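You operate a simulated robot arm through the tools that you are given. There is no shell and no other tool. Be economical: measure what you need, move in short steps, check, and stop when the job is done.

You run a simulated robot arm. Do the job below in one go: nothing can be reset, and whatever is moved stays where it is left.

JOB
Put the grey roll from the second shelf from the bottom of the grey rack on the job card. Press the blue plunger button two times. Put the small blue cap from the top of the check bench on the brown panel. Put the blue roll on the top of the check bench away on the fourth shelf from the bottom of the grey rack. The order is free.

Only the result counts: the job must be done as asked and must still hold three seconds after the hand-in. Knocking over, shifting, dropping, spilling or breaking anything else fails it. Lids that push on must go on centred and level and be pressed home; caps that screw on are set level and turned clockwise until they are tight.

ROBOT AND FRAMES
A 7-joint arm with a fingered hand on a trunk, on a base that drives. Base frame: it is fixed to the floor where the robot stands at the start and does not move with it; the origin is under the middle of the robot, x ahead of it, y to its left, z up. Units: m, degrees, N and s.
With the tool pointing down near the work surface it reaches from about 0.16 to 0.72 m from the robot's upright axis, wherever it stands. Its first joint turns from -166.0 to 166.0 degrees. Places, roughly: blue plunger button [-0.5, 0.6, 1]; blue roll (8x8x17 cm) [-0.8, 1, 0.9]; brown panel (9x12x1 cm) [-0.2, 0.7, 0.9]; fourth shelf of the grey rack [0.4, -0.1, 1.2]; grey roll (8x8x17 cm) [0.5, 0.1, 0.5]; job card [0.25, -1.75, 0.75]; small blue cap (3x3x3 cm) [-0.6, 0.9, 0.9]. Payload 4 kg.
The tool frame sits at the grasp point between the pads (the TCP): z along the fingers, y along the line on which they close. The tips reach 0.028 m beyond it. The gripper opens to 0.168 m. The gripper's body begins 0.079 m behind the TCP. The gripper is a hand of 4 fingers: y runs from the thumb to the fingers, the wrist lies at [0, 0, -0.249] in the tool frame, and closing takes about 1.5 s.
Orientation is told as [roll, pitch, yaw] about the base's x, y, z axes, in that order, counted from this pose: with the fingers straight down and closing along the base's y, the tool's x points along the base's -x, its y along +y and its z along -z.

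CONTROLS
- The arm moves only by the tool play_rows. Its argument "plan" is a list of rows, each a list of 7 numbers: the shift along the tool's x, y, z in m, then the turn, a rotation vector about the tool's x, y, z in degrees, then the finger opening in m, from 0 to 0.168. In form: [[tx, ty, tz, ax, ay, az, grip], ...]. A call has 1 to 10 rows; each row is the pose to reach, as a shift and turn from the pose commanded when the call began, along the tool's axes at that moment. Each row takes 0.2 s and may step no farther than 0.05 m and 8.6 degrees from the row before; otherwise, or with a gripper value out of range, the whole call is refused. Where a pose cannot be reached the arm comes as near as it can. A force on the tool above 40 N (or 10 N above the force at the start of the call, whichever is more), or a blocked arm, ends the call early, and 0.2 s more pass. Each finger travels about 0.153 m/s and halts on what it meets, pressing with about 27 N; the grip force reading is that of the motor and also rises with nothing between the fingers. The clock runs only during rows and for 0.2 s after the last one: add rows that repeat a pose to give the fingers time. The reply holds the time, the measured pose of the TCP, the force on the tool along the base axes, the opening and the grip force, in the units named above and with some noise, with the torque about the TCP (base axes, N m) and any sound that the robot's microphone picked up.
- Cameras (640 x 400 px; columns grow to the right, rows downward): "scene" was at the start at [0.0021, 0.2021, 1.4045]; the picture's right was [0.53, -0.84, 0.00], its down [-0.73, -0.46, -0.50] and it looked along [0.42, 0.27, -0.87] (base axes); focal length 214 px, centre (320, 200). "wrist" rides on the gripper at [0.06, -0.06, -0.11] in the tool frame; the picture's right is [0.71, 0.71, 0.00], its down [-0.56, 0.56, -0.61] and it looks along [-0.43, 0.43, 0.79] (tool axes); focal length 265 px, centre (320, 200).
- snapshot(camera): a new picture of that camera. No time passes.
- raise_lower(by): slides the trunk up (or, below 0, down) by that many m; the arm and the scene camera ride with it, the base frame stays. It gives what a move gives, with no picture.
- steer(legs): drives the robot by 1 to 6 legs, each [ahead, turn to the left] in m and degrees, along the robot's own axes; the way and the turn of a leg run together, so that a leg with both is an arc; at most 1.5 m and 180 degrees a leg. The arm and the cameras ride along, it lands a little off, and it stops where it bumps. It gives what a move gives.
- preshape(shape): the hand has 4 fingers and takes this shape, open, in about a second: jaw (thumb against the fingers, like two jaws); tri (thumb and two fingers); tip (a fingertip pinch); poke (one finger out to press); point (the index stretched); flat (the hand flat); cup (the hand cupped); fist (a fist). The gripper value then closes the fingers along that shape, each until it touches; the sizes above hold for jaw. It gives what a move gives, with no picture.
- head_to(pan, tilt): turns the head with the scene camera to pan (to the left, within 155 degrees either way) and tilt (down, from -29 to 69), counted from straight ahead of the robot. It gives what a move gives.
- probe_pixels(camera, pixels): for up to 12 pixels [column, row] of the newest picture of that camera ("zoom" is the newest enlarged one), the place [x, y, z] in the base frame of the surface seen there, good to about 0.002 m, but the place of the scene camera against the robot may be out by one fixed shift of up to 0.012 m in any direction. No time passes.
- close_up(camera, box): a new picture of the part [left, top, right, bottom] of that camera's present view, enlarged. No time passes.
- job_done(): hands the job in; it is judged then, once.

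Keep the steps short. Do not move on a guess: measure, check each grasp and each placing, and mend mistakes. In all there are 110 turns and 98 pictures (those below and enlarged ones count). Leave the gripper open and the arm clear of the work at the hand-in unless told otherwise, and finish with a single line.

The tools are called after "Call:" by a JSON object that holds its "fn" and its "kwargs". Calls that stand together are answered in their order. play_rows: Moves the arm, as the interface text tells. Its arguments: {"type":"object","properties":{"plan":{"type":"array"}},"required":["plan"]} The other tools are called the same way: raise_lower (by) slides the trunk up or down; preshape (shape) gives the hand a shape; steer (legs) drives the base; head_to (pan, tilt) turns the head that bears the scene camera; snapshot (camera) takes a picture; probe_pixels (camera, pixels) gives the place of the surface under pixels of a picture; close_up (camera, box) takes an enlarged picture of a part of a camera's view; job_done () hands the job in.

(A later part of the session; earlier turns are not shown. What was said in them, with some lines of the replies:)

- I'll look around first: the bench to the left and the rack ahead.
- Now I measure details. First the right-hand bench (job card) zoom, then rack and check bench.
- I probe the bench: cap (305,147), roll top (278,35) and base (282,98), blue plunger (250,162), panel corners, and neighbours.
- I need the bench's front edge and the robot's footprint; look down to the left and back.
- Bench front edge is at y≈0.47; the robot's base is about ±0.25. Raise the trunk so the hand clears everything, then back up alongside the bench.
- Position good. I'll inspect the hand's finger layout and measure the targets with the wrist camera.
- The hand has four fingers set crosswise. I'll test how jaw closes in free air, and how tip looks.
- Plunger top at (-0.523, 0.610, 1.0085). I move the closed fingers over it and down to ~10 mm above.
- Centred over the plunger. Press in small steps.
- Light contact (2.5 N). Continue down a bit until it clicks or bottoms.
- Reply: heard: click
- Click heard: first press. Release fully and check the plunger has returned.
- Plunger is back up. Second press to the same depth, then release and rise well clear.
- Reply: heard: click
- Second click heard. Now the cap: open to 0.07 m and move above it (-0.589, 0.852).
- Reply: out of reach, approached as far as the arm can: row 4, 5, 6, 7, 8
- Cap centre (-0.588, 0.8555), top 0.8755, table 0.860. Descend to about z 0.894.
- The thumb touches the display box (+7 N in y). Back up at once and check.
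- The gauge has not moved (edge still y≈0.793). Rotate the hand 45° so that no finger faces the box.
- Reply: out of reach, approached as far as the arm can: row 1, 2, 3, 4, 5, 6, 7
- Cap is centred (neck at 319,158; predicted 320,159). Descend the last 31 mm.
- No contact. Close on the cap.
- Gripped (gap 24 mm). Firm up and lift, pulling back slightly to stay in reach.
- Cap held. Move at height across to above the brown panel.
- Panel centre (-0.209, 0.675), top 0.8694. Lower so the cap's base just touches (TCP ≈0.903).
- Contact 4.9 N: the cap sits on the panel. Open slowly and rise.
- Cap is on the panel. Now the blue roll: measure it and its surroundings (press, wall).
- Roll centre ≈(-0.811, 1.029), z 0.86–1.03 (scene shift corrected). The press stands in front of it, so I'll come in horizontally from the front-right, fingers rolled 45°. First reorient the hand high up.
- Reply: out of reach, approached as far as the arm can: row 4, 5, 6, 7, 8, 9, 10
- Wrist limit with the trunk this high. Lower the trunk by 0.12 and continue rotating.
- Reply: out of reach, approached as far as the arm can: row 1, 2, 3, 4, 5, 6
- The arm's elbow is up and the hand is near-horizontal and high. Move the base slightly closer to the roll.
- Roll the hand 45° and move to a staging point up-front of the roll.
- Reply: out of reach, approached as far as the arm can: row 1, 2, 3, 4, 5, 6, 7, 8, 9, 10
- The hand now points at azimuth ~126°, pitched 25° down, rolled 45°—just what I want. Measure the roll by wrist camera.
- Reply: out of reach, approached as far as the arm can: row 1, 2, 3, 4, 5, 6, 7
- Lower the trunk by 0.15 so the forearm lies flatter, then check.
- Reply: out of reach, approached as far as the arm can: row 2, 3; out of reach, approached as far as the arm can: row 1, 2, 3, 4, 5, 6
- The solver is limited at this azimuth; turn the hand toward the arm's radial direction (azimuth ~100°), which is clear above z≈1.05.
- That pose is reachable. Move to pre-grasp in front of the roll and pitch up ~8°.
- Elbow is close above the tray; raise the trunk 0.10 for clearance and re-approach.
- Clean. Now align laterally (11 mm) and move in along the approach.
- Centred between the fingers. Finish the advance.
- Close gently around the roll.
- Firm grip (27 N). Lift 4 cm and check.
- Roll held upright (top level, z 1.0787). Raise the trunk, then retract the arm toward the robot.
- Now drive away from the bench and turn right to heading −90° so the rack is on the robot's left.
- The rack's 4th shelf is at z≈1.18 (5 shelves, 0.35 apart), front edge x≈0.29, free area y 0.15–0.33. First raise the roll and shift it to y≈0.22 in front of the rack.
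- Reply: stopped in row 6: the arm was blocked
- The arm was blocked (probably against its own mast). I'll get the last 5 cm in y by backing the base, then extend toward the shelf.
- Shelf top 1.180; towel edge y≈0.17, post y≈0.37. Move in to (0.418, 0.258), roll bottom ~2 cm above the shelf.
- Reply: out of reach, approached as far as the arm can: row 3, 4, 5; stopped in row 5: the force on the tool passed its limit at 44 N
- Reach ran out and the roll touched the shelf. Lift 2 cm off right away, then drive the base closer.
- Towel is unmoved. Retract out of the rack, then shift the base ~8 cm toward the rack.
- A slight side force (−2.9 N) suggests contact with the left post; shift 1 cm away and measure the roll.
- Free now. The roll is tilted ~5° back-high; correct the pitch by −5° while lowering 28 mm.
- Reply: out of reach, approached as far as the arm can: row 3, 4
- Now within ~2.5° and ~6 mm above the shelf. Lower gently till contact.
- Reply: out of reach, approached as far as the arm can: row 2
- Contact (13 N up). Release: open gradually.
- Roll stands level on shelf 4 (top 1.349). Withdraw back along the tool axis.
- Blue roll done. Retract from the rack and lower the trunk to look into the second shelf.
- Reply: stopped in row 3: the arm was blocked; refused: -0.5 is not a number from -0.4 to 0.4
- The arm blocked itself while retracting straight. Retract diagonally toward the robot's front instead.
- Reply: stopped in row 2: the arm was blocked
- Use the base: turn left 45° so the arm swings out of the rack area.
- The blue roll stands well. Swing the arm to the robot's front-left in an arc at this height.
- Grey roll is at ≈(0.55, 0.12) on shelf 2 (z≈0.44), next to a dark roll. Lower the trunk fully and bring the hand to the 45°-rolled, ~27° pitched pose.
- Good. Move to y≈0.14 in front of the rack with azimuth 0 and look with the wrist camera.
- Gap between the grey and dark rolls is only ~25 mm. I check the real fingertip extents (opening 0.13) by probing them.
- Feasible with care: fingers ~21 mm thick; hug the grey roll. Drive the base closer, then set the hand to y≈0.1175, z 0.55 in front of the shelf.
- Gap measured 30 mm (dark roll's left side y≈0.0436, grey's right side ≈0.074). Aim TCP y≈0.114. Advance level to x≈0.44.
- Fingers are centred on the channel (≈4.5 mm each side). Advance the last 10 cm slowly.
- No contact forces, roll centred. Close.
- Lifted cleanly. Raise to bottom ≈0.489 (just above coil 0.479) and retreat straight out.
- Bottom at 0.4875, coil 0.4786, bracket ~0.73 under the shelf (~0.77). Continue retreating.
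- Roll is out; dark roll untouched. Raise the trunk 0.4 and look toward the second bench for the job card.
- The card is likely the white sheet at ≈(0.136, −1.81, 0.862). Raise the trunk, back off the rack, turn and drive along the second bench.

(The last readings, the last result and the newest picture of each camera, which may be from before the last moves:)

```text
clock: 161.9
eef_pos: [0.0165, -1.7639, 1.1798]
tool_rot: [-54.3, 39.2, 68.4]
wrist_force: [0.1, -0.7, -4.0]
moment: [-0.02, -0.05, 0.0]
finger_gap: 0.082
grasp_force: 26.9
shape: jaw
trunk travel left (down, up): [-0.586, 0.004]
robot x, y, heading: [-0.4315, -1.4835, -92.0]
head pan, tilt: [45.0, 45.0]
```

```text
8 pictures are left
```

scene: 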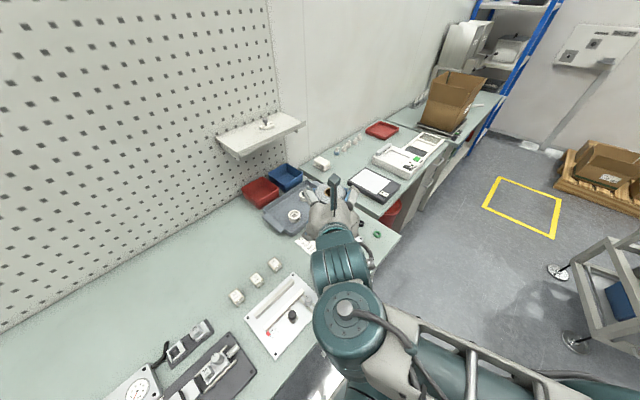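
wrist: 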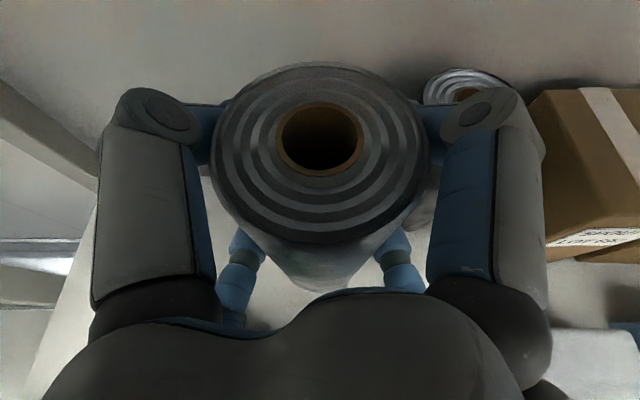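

Call:
{"fn": "snapshot", "kwargs": {"camera": "wrist"}}

```text
7 pictures are left
```

wrist: 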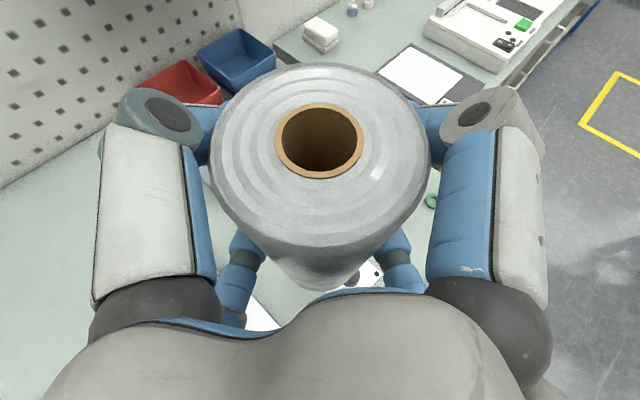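

Call:
{"fn": "probe_pixels", "kwargs": {"camera": "scene", "pixels": [[302, 242], [375, 185], [298, 238], [308, 247], [293, 215], [310, 245], [280, 225]]}}

Call:
{"fn": "probe_pixels", "kwargs": {"camera": "wrist", "pixels": [[420, 75], [260, 318], [350, 275], [360, 272], [430, 200]]}}

```text
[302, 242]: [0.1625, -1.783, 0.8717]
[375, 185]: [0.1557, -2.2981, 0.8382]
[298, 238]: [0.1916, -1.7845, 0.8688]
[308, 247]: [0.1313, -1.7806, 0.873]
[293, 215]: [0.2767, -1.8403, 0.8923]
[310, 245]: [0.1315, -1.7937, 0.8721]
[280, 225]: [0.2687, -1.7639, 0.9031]
```

```text
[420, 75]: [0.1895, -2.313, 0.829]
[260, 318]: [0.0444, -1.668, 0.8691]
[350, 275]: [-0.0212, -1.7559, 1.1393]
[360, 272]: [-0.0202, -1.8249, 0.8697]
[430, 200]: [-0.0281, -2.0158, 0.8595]
```

Card A confirmed by the scene camera. Shift the hand right 12 cm so it can be measured exactly.

Call:
{"fn": "play_rows", "kwargs": {"plan": [[0.0283, 0.0283, 0, 0, 0, 0, 0.05], [0.0566, 0.0566, 0, 0, 0, 0, 0.05], [0.085, 0.085, 0, 0, 0, 0, 0.05]]}}

Call:
{"fn": "close_up", "kwargs": {"camera": "scene", "box": [240, 180, 400, 300]}}

Call:
{"fn": "snapshot", "kwargs": {"camera": "wrist"}}

```text
clock: 162.7
eef_pos: [-0.0707, -1.8507, 1.1784]
tool_rot: [-54.3, 39.1, 68.2]
wrist_force: [0.0, -0.2, -2.9]
moment: [0.01, -0.04, 0.05]
finger_gap: 0.0817
grasp_force: 26.8
shape: jaw
out of reach, approached as far as the arm can: row 1
trunk travel left (down, up): [-0.586, 0.004]
robot x, y, heading: [-0.4286, -1.478, -92.0]
head pan, tilt: [45.0, 45.0]
```

```text
3.33 times, centred on (320, 240) of scene
```

zoom: 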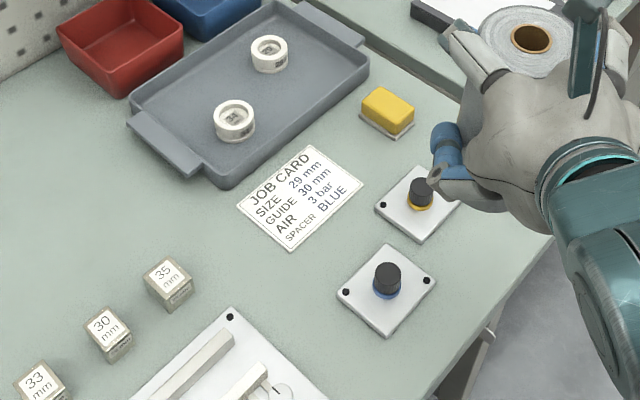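

```text
5 pictures are left
```

wrist: 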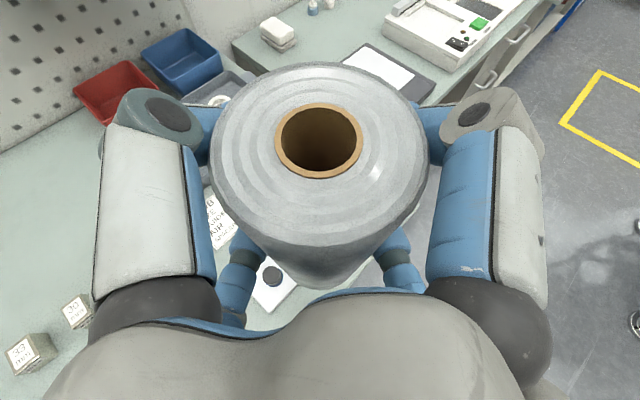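

Clear view: "JOB CARD". Probe its corners and neighbours (scene zoom) and what the wrist sees.

Call:
{"fn": "probe_pixels", "kwargs": {"camera": "zoom", "pixels": [[240, 204], [311, 150], [360, 185], [291, 248], [300, 200], [420, 185], [388, 270], [385, 110], [205, 160], [310, 120], [168, 275], [345, 290]]}}

Call:
{"fn": "probe_pixels", "kwargs": {"camera": "wrist", "pixels": [[212, 195], [210, 230], [225, 245], [232, 235], [272, 278], [265, 305], [80, 315]]}}

```text
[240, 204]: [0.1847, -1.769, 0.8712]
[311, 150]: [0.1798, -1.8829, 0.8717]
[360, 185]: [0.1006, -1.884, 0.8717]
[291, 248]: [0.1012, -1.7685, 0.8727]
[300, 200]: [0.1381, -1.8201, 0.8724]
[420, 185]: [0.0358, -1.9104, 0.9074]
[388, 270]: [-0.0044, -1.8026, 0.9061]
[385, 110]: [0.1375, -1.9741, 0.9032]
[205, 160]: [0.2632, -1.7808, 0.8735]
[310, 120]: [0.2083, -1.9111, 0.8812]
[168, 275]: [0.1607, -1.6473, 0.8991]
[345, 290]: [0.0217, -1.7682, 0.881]
```

```text
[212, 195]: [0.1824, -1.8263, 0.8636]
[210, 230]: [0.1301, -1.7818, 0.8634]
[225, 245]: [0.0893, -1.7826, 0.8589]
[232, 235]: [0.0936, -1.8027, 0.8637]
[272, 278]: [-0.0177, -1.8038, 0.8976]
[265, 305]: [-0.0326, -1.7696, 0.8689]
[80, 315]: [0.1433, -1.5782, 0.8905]
```

Card centre ≈(0.1335, −1.814), top 0.8636, 8.1×11.5 cm. Check the roll's centre relative to the TCP.

Call:
{"fn": "probe_pixels", "kwargs": {"camera": "wrist", "pixels": [[273, 140], [366, 140], [319, 102], [319, 180], [215, 140], [425, 140], [319, 68], [319, 240]]}}

```text
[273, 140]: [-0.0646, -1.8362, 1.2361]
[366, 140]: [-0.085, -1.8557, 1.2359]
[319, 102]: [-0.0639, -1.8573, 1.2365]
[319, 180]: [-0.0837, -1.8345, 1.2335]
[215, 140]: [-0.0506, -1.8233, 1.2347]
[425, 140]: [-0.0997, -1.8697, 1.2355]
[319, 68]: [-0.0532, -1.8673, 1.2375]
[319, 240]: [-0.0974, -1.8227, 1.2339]
```

Roll is tilted ~3° (far side high); correct this, move over the card, and lower to ~4 cm above it.

Call:
{"fn": "play_rows", "kwargs": {"plan": [[-0.0168, -0.0319, 0.0211, -0.6, -0.6, 0, 0.05], [-0.0335, -0.0639, 0.0422, -1.2, -1.2, 0, 0.05], [-0.0503, -0.0958, 0.0633, -1.8, -1.8, 0, 0.05], [-0.067, -0.1278, 0.0844, -2.3, -2.3, 0, 0.05], [-0.0838, -0.1597, 0.1055, -2.3, -2.3, 0, 0.05], [-0.1098, -0.1337, 0.1242, -2.3, -2.3, 0, 0.05], [-0.1358, -0.1077, 0.1429, -2.3, -2.3, 0, 0.05], [-0.1618, -0.0817, 0.1616, -2.3, -2.3, 0, 0.05], [-0.1878, -0.0557, 0.1802, -2.3, -2.3, 0, 0.05], [-0.1878, -0.0557, 0.1802, -2.3, -2.3, 0, 0.05]]}}

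Call:
{"fn": "snapshot", "kwargs": {"camera": "wrist"}}

```text
clock: 164.9
eef_pos: [0.1332, -1.8137, 1.0118]
tool_rot: [-50.5, 37.7, 70.7]
wrist_force: [-0.1, -0.2, -3.6]
moment: [0.01, 0.01, -0.01]
finger_gap: 0.0755
grasp_force: 27.0
shape: jaw
trunk travel left (down, up): [-0.586, 0.004]
robot x, y, heading: [-0.4294, -1.4779, -92.2]
head pan, tilt: [45.0, 45.0]
```

```text
4 pictures are left
```

wrist: 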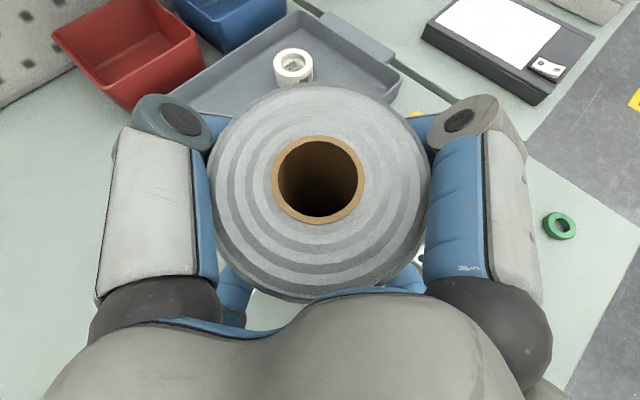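

The roll has shifted in the grip. Measure its top plane.

Call:
{"fn": "probe_pixels", "kwargs": {"camera": "wrist", "pixels": [[268, 180], [368, 180], [318, 132], [318, 228], [215, 190], [428, 180], [318, 92], [318, 285], [416, 110]]}}

```text
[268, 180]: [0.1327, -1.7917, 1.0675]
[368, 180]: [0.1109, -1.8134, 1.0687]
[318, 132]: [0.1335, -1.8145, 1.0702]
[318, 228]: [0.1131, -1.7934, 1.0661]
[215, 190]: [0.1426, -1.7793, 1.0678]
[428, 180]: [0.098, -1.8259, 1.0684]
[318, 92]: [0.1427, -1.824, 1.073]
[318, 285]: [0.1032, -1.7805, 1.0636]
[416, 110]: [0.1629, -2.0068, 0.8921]
```

Tilt now ~9° (far side high). Pitch the hand down 9° and lower 2 cm, then re-measure.

Call:
{"fn": "play_rows", "kwargs": {"plan": [[0.0008, -0.0008, 0.002, -1.6, -1.6, 0, 0.05], [0.0016, -0.0017, 0.004, -3.2, -3.2, 0, 0.05], [0.0024, -0.0026, 0.0061, -4.8, -4.8, 0, 0.05], [0.0024, -0.0026, 0.0061, -6.4, -6.4, 0, 0.05], [-0.0037, 0.0035, 0.0112, -6.4, -6.4, 0, 0.05], [-0.0098, 0.0096, 0.0162, -6.4, -6.4, 0, 0.05], [-0.0098, 0.0096, 0.0162, -6.4, -6.4, 0, 0.05]]}}

Call:
{"fn": "snapshot", "kwargs": {"camera": "wrist"}}

Call:
{"fn": "probe_pixels", "kwargs": {"camera": "wrist", "pixels": [[268, 180], [368, 180], [318, 132], [318, 228], [215, 190], [428, 180], [318, 95], [318, 280]]}}

```text
clock: 166.5
eef_pos: [0.1392, -1.8202, 0.9935]
tool_rot: [-40.9, 33.2, 76.4]
wrist_force: [-0.1, -0.2, -3.6]
moment: [-0.02, -0.02, -0.02]
finger_gap: 0.0754
grasp_force: 27.3
shape: jaw
trunk travel left (down, up): [-0.586, 0.004]
robot x, y, heading: [-0.4335, -1.4827, -92.2]
head pan, tilt: [45.0, 45.0]
```

```text
3 pictures are left
```

wrist: 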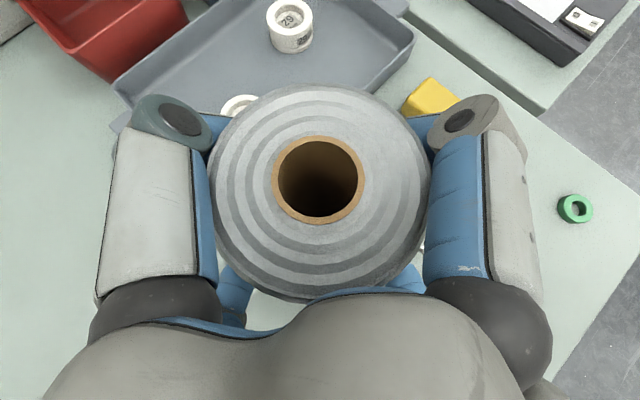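

```text
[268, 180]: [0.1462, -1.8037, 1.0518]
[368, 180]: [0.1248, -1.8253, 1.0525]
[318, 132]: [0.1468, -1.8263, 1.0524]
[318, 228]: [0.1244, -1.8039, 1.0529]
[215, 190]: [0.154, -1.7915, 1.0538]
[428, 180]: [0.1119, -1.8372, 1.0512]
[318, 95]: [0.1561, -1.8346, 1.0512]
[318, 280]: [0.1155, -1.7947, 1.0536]
```

Level now; top centre (0.1355, −1.815), bottom ≈0.8835. Lower 18 mm with a 2 mm correction.

Call:
{"fn": "play_rows", "kwargs": {"plan": [[-0.004, 0.005, 0.0035, 0, 0, 0, 0.05], [-0.0075, 0.0085, 0.007, 0, 0, 0, 0.05], [-0.0103, 0.0113, 0.0097, 0, 0, 0, 0.05], [-0.0103, 0.0113, 0.0097, 0, 0, 0, 0.05]]}}

Call:
{"fn": "play_rows", "kwargs": {"plan": [[-0.0005, 0.0005, 0.0006, 0, 0, 0, 0.05], [-0.0011, 0.0011, 0.0013, 0, 0, 0, 0.05], [-0.0011, 0.0011, 0.0013, 0, 0, 0, 0.05]]}}

```text
clock: 167.5
eef_pos: [0.1379, -1.8196, 0.9772]
tool_rot: [-40.9, 33.2, 76.3]
wrist_force: [0.5, 0.1, -3.8]
moment: [0.0, -0.02, 0.02]
finger_gap: 0.0755
grasp_force: 26.9
shape: jaw
trunk travel left (down, up): [-0.586, 0.004]
robot x, y, heading: [-0.4331, -1.4806, -92.0]
head pan, tilt: [45.0, 45.0]
```

```text
clock: 168.3
eef_pos: [0.1392, -1.8189, 0.9743]
tool_rot: [-40.9, 33.3, 76.4]
wrist_force: [-1.0, 0.3, -2.1]
moment: [-0.07, -0.07, 0.02]
finger_gap: 0.0757
grasp_force: 27.2
shape: jaw
trunk travel left (down, up): [-0.586, 0.004]
robot x, y, heading: [-0.4317, -1.4802, -92.1]
head pan, tilt: [45.0, 45.0]
```

Call:
{"fn": "play_rows", "kwargs": {"plan": [[-0.0005, 0.0005, 0.0006, 0, 0, 0, 0.05], [-0.0008, 0.0008, 0.001, 0, 0, 0, 0.05], [-0.0008, 0.0008, 0.001, 0, 0, 0, 0.05]]}}

```text
clock: 169.1
eef_pos: [0.1382, -1.819, 0.9738]
tool_rot: [-41.1, 33.3, 76.1]
wrist_force: [-0.9, 1.1, 7.4]
moment: [-0.09, -0.14, 0.0]
finger_gap: 0.0755
grasp_force: 26.6
shape: jaw
trunk travel left (down, up): [-0.586, 0.004]
robot x, y, heading: [-0.4359, -1.4797, -91.9]
head pan, tilt: [45.0, 45.0]
```

Contact. Release gradually, then check before withdrawing.

Call:
{"fn": "play_rows", "kwargs": {"plan": [[0, 0, 0, 0, 0, 0, 0.074], [0, 0, 0, 0, 0, 0, 0.08], [0, 0, 0, 0, 0, 0, 0.088], [0, 0, 0, 0, 0, 0, 0.096], [0, 0, 0, 0, 0, 0, 0.105], [0, 0, 0, 0, 0, 0, 0.115], [0, 0, 0, 0, 0, 0, 0.13], [0, 0, 0, 0, 0, 0, 0.14], [0, 0, 0, 0, 0, 0, 0.14]]}}

Call:
{"fn": "snapshot", "kwargs": {"camera": "wrist"}}

Call:
{"fn": "probe_pixels", "kwargs": {"camera": "wrist", "pixels": [[268, 180], [368, 180], [318, 130], [318, 232], [230, 190], [415, 180], [318, 100], [318, 270], [225, 85], [415, 85]]}}

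```text
clock: 171.1
eef_pos: [0.1389, -1.8188, 0.9725]
tool_rot: [-40.8, 33.2, 76.4]
wrist_force: [0.2, 0.1, -0.6]
moment: [-0.01, 0.0, -0.01]
finger_gap: 0.1398
grasp_force: 0.0
shape: jaw
trunk travel left (down, up): [-0.586, 0.004]
robot x, y, heading: [-0.4305, -1.4801, -92.1]
head pan, tilt: [45.0, 45.0]
```

```text
2 pictures are left
```

wrist: 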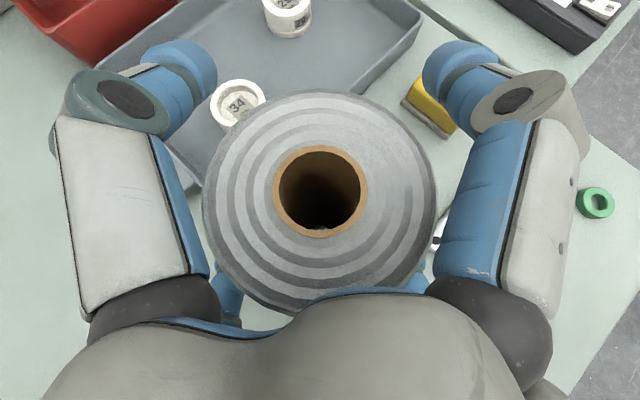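

```text
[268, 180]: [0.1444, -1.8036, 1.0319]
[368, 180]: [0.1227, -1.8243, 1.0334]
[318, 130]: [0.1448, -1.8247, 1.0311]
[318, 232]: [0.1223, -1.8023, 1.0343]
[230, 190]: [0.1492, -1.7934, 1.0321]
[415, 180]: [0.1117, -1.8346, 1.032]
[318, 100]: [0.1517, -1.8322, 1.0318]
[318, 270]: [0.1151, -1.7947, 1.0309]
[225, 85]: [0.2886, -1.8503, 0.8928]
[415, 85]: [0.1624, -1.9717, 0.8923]
```

Roll stands level, centred at (0.1335, −1.814) on the card. Withdraw along the tool axis.

Call:
{"fn": "play_rows", "kwargs": {"plan": [[0, 0, -0.015, 0, 0, 0, 0.14], [0, 0, -0.035, 0, 0, 0, 0.15], [0, 0, -0.06, 0, 0, 0, 0.16], [0, 0, -0.1, 0, 0, 0, 0.168], [0, 0, -0.14, 0, 0, 0, 0.168], [0, 0, -0.18, 0, 0, 0, 0.168], [0, 0, -0.2, 0, 0, 0, 0.168]]}}

Call:
{"fn": "snapshot", "kwargs": {"camera": "wrist"}}

```text
clock: 172.7
eef_pos: [0.0296, -1.7069, 1.0998]
tool_rot: [-40.9, 33.2, 76.4]
wrist_force: [0.2, -0.4, -0.1]
moment: [0.0, 0.03, 0.0]
finger_gap: 0.1681
grasp_force: 0.2
shape: jaw
trunk travel left (down, up): [-0.586, 0.004]
robot x, y, heading: [-0.428, -1.4787, -92.0]
head pan, tilt: [45.0, 45.0]
```

```text
1 pictures are left
5 turns are left
```

wrist: 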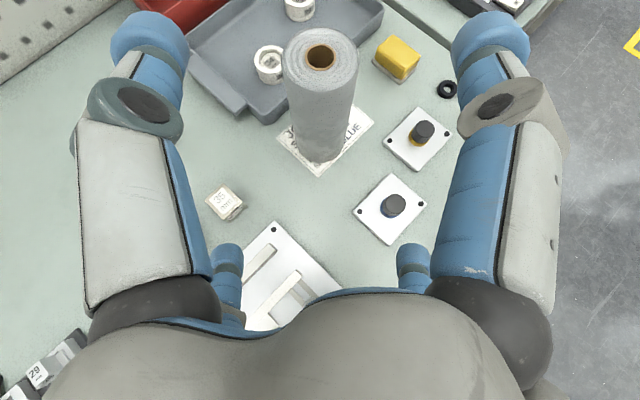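

The grey roll stands upright on the job card, the gripper is open and clear, and all four parts are done. Handing in.

Call:
{"fn": "job_done", "kwargs": {}}

```text
The job is handed in.
```

The job is handed in: the grey roll is on the job card, the blue plunger was pressed twice (two clicks heard), the small blue cap is on the brown panel, and the blue roll stands on the fourth shelf; the thumb touched the gauge's display box once (about 7 N) and the blue roll bumped the shelf once, but nothing measured afterwards had moved.
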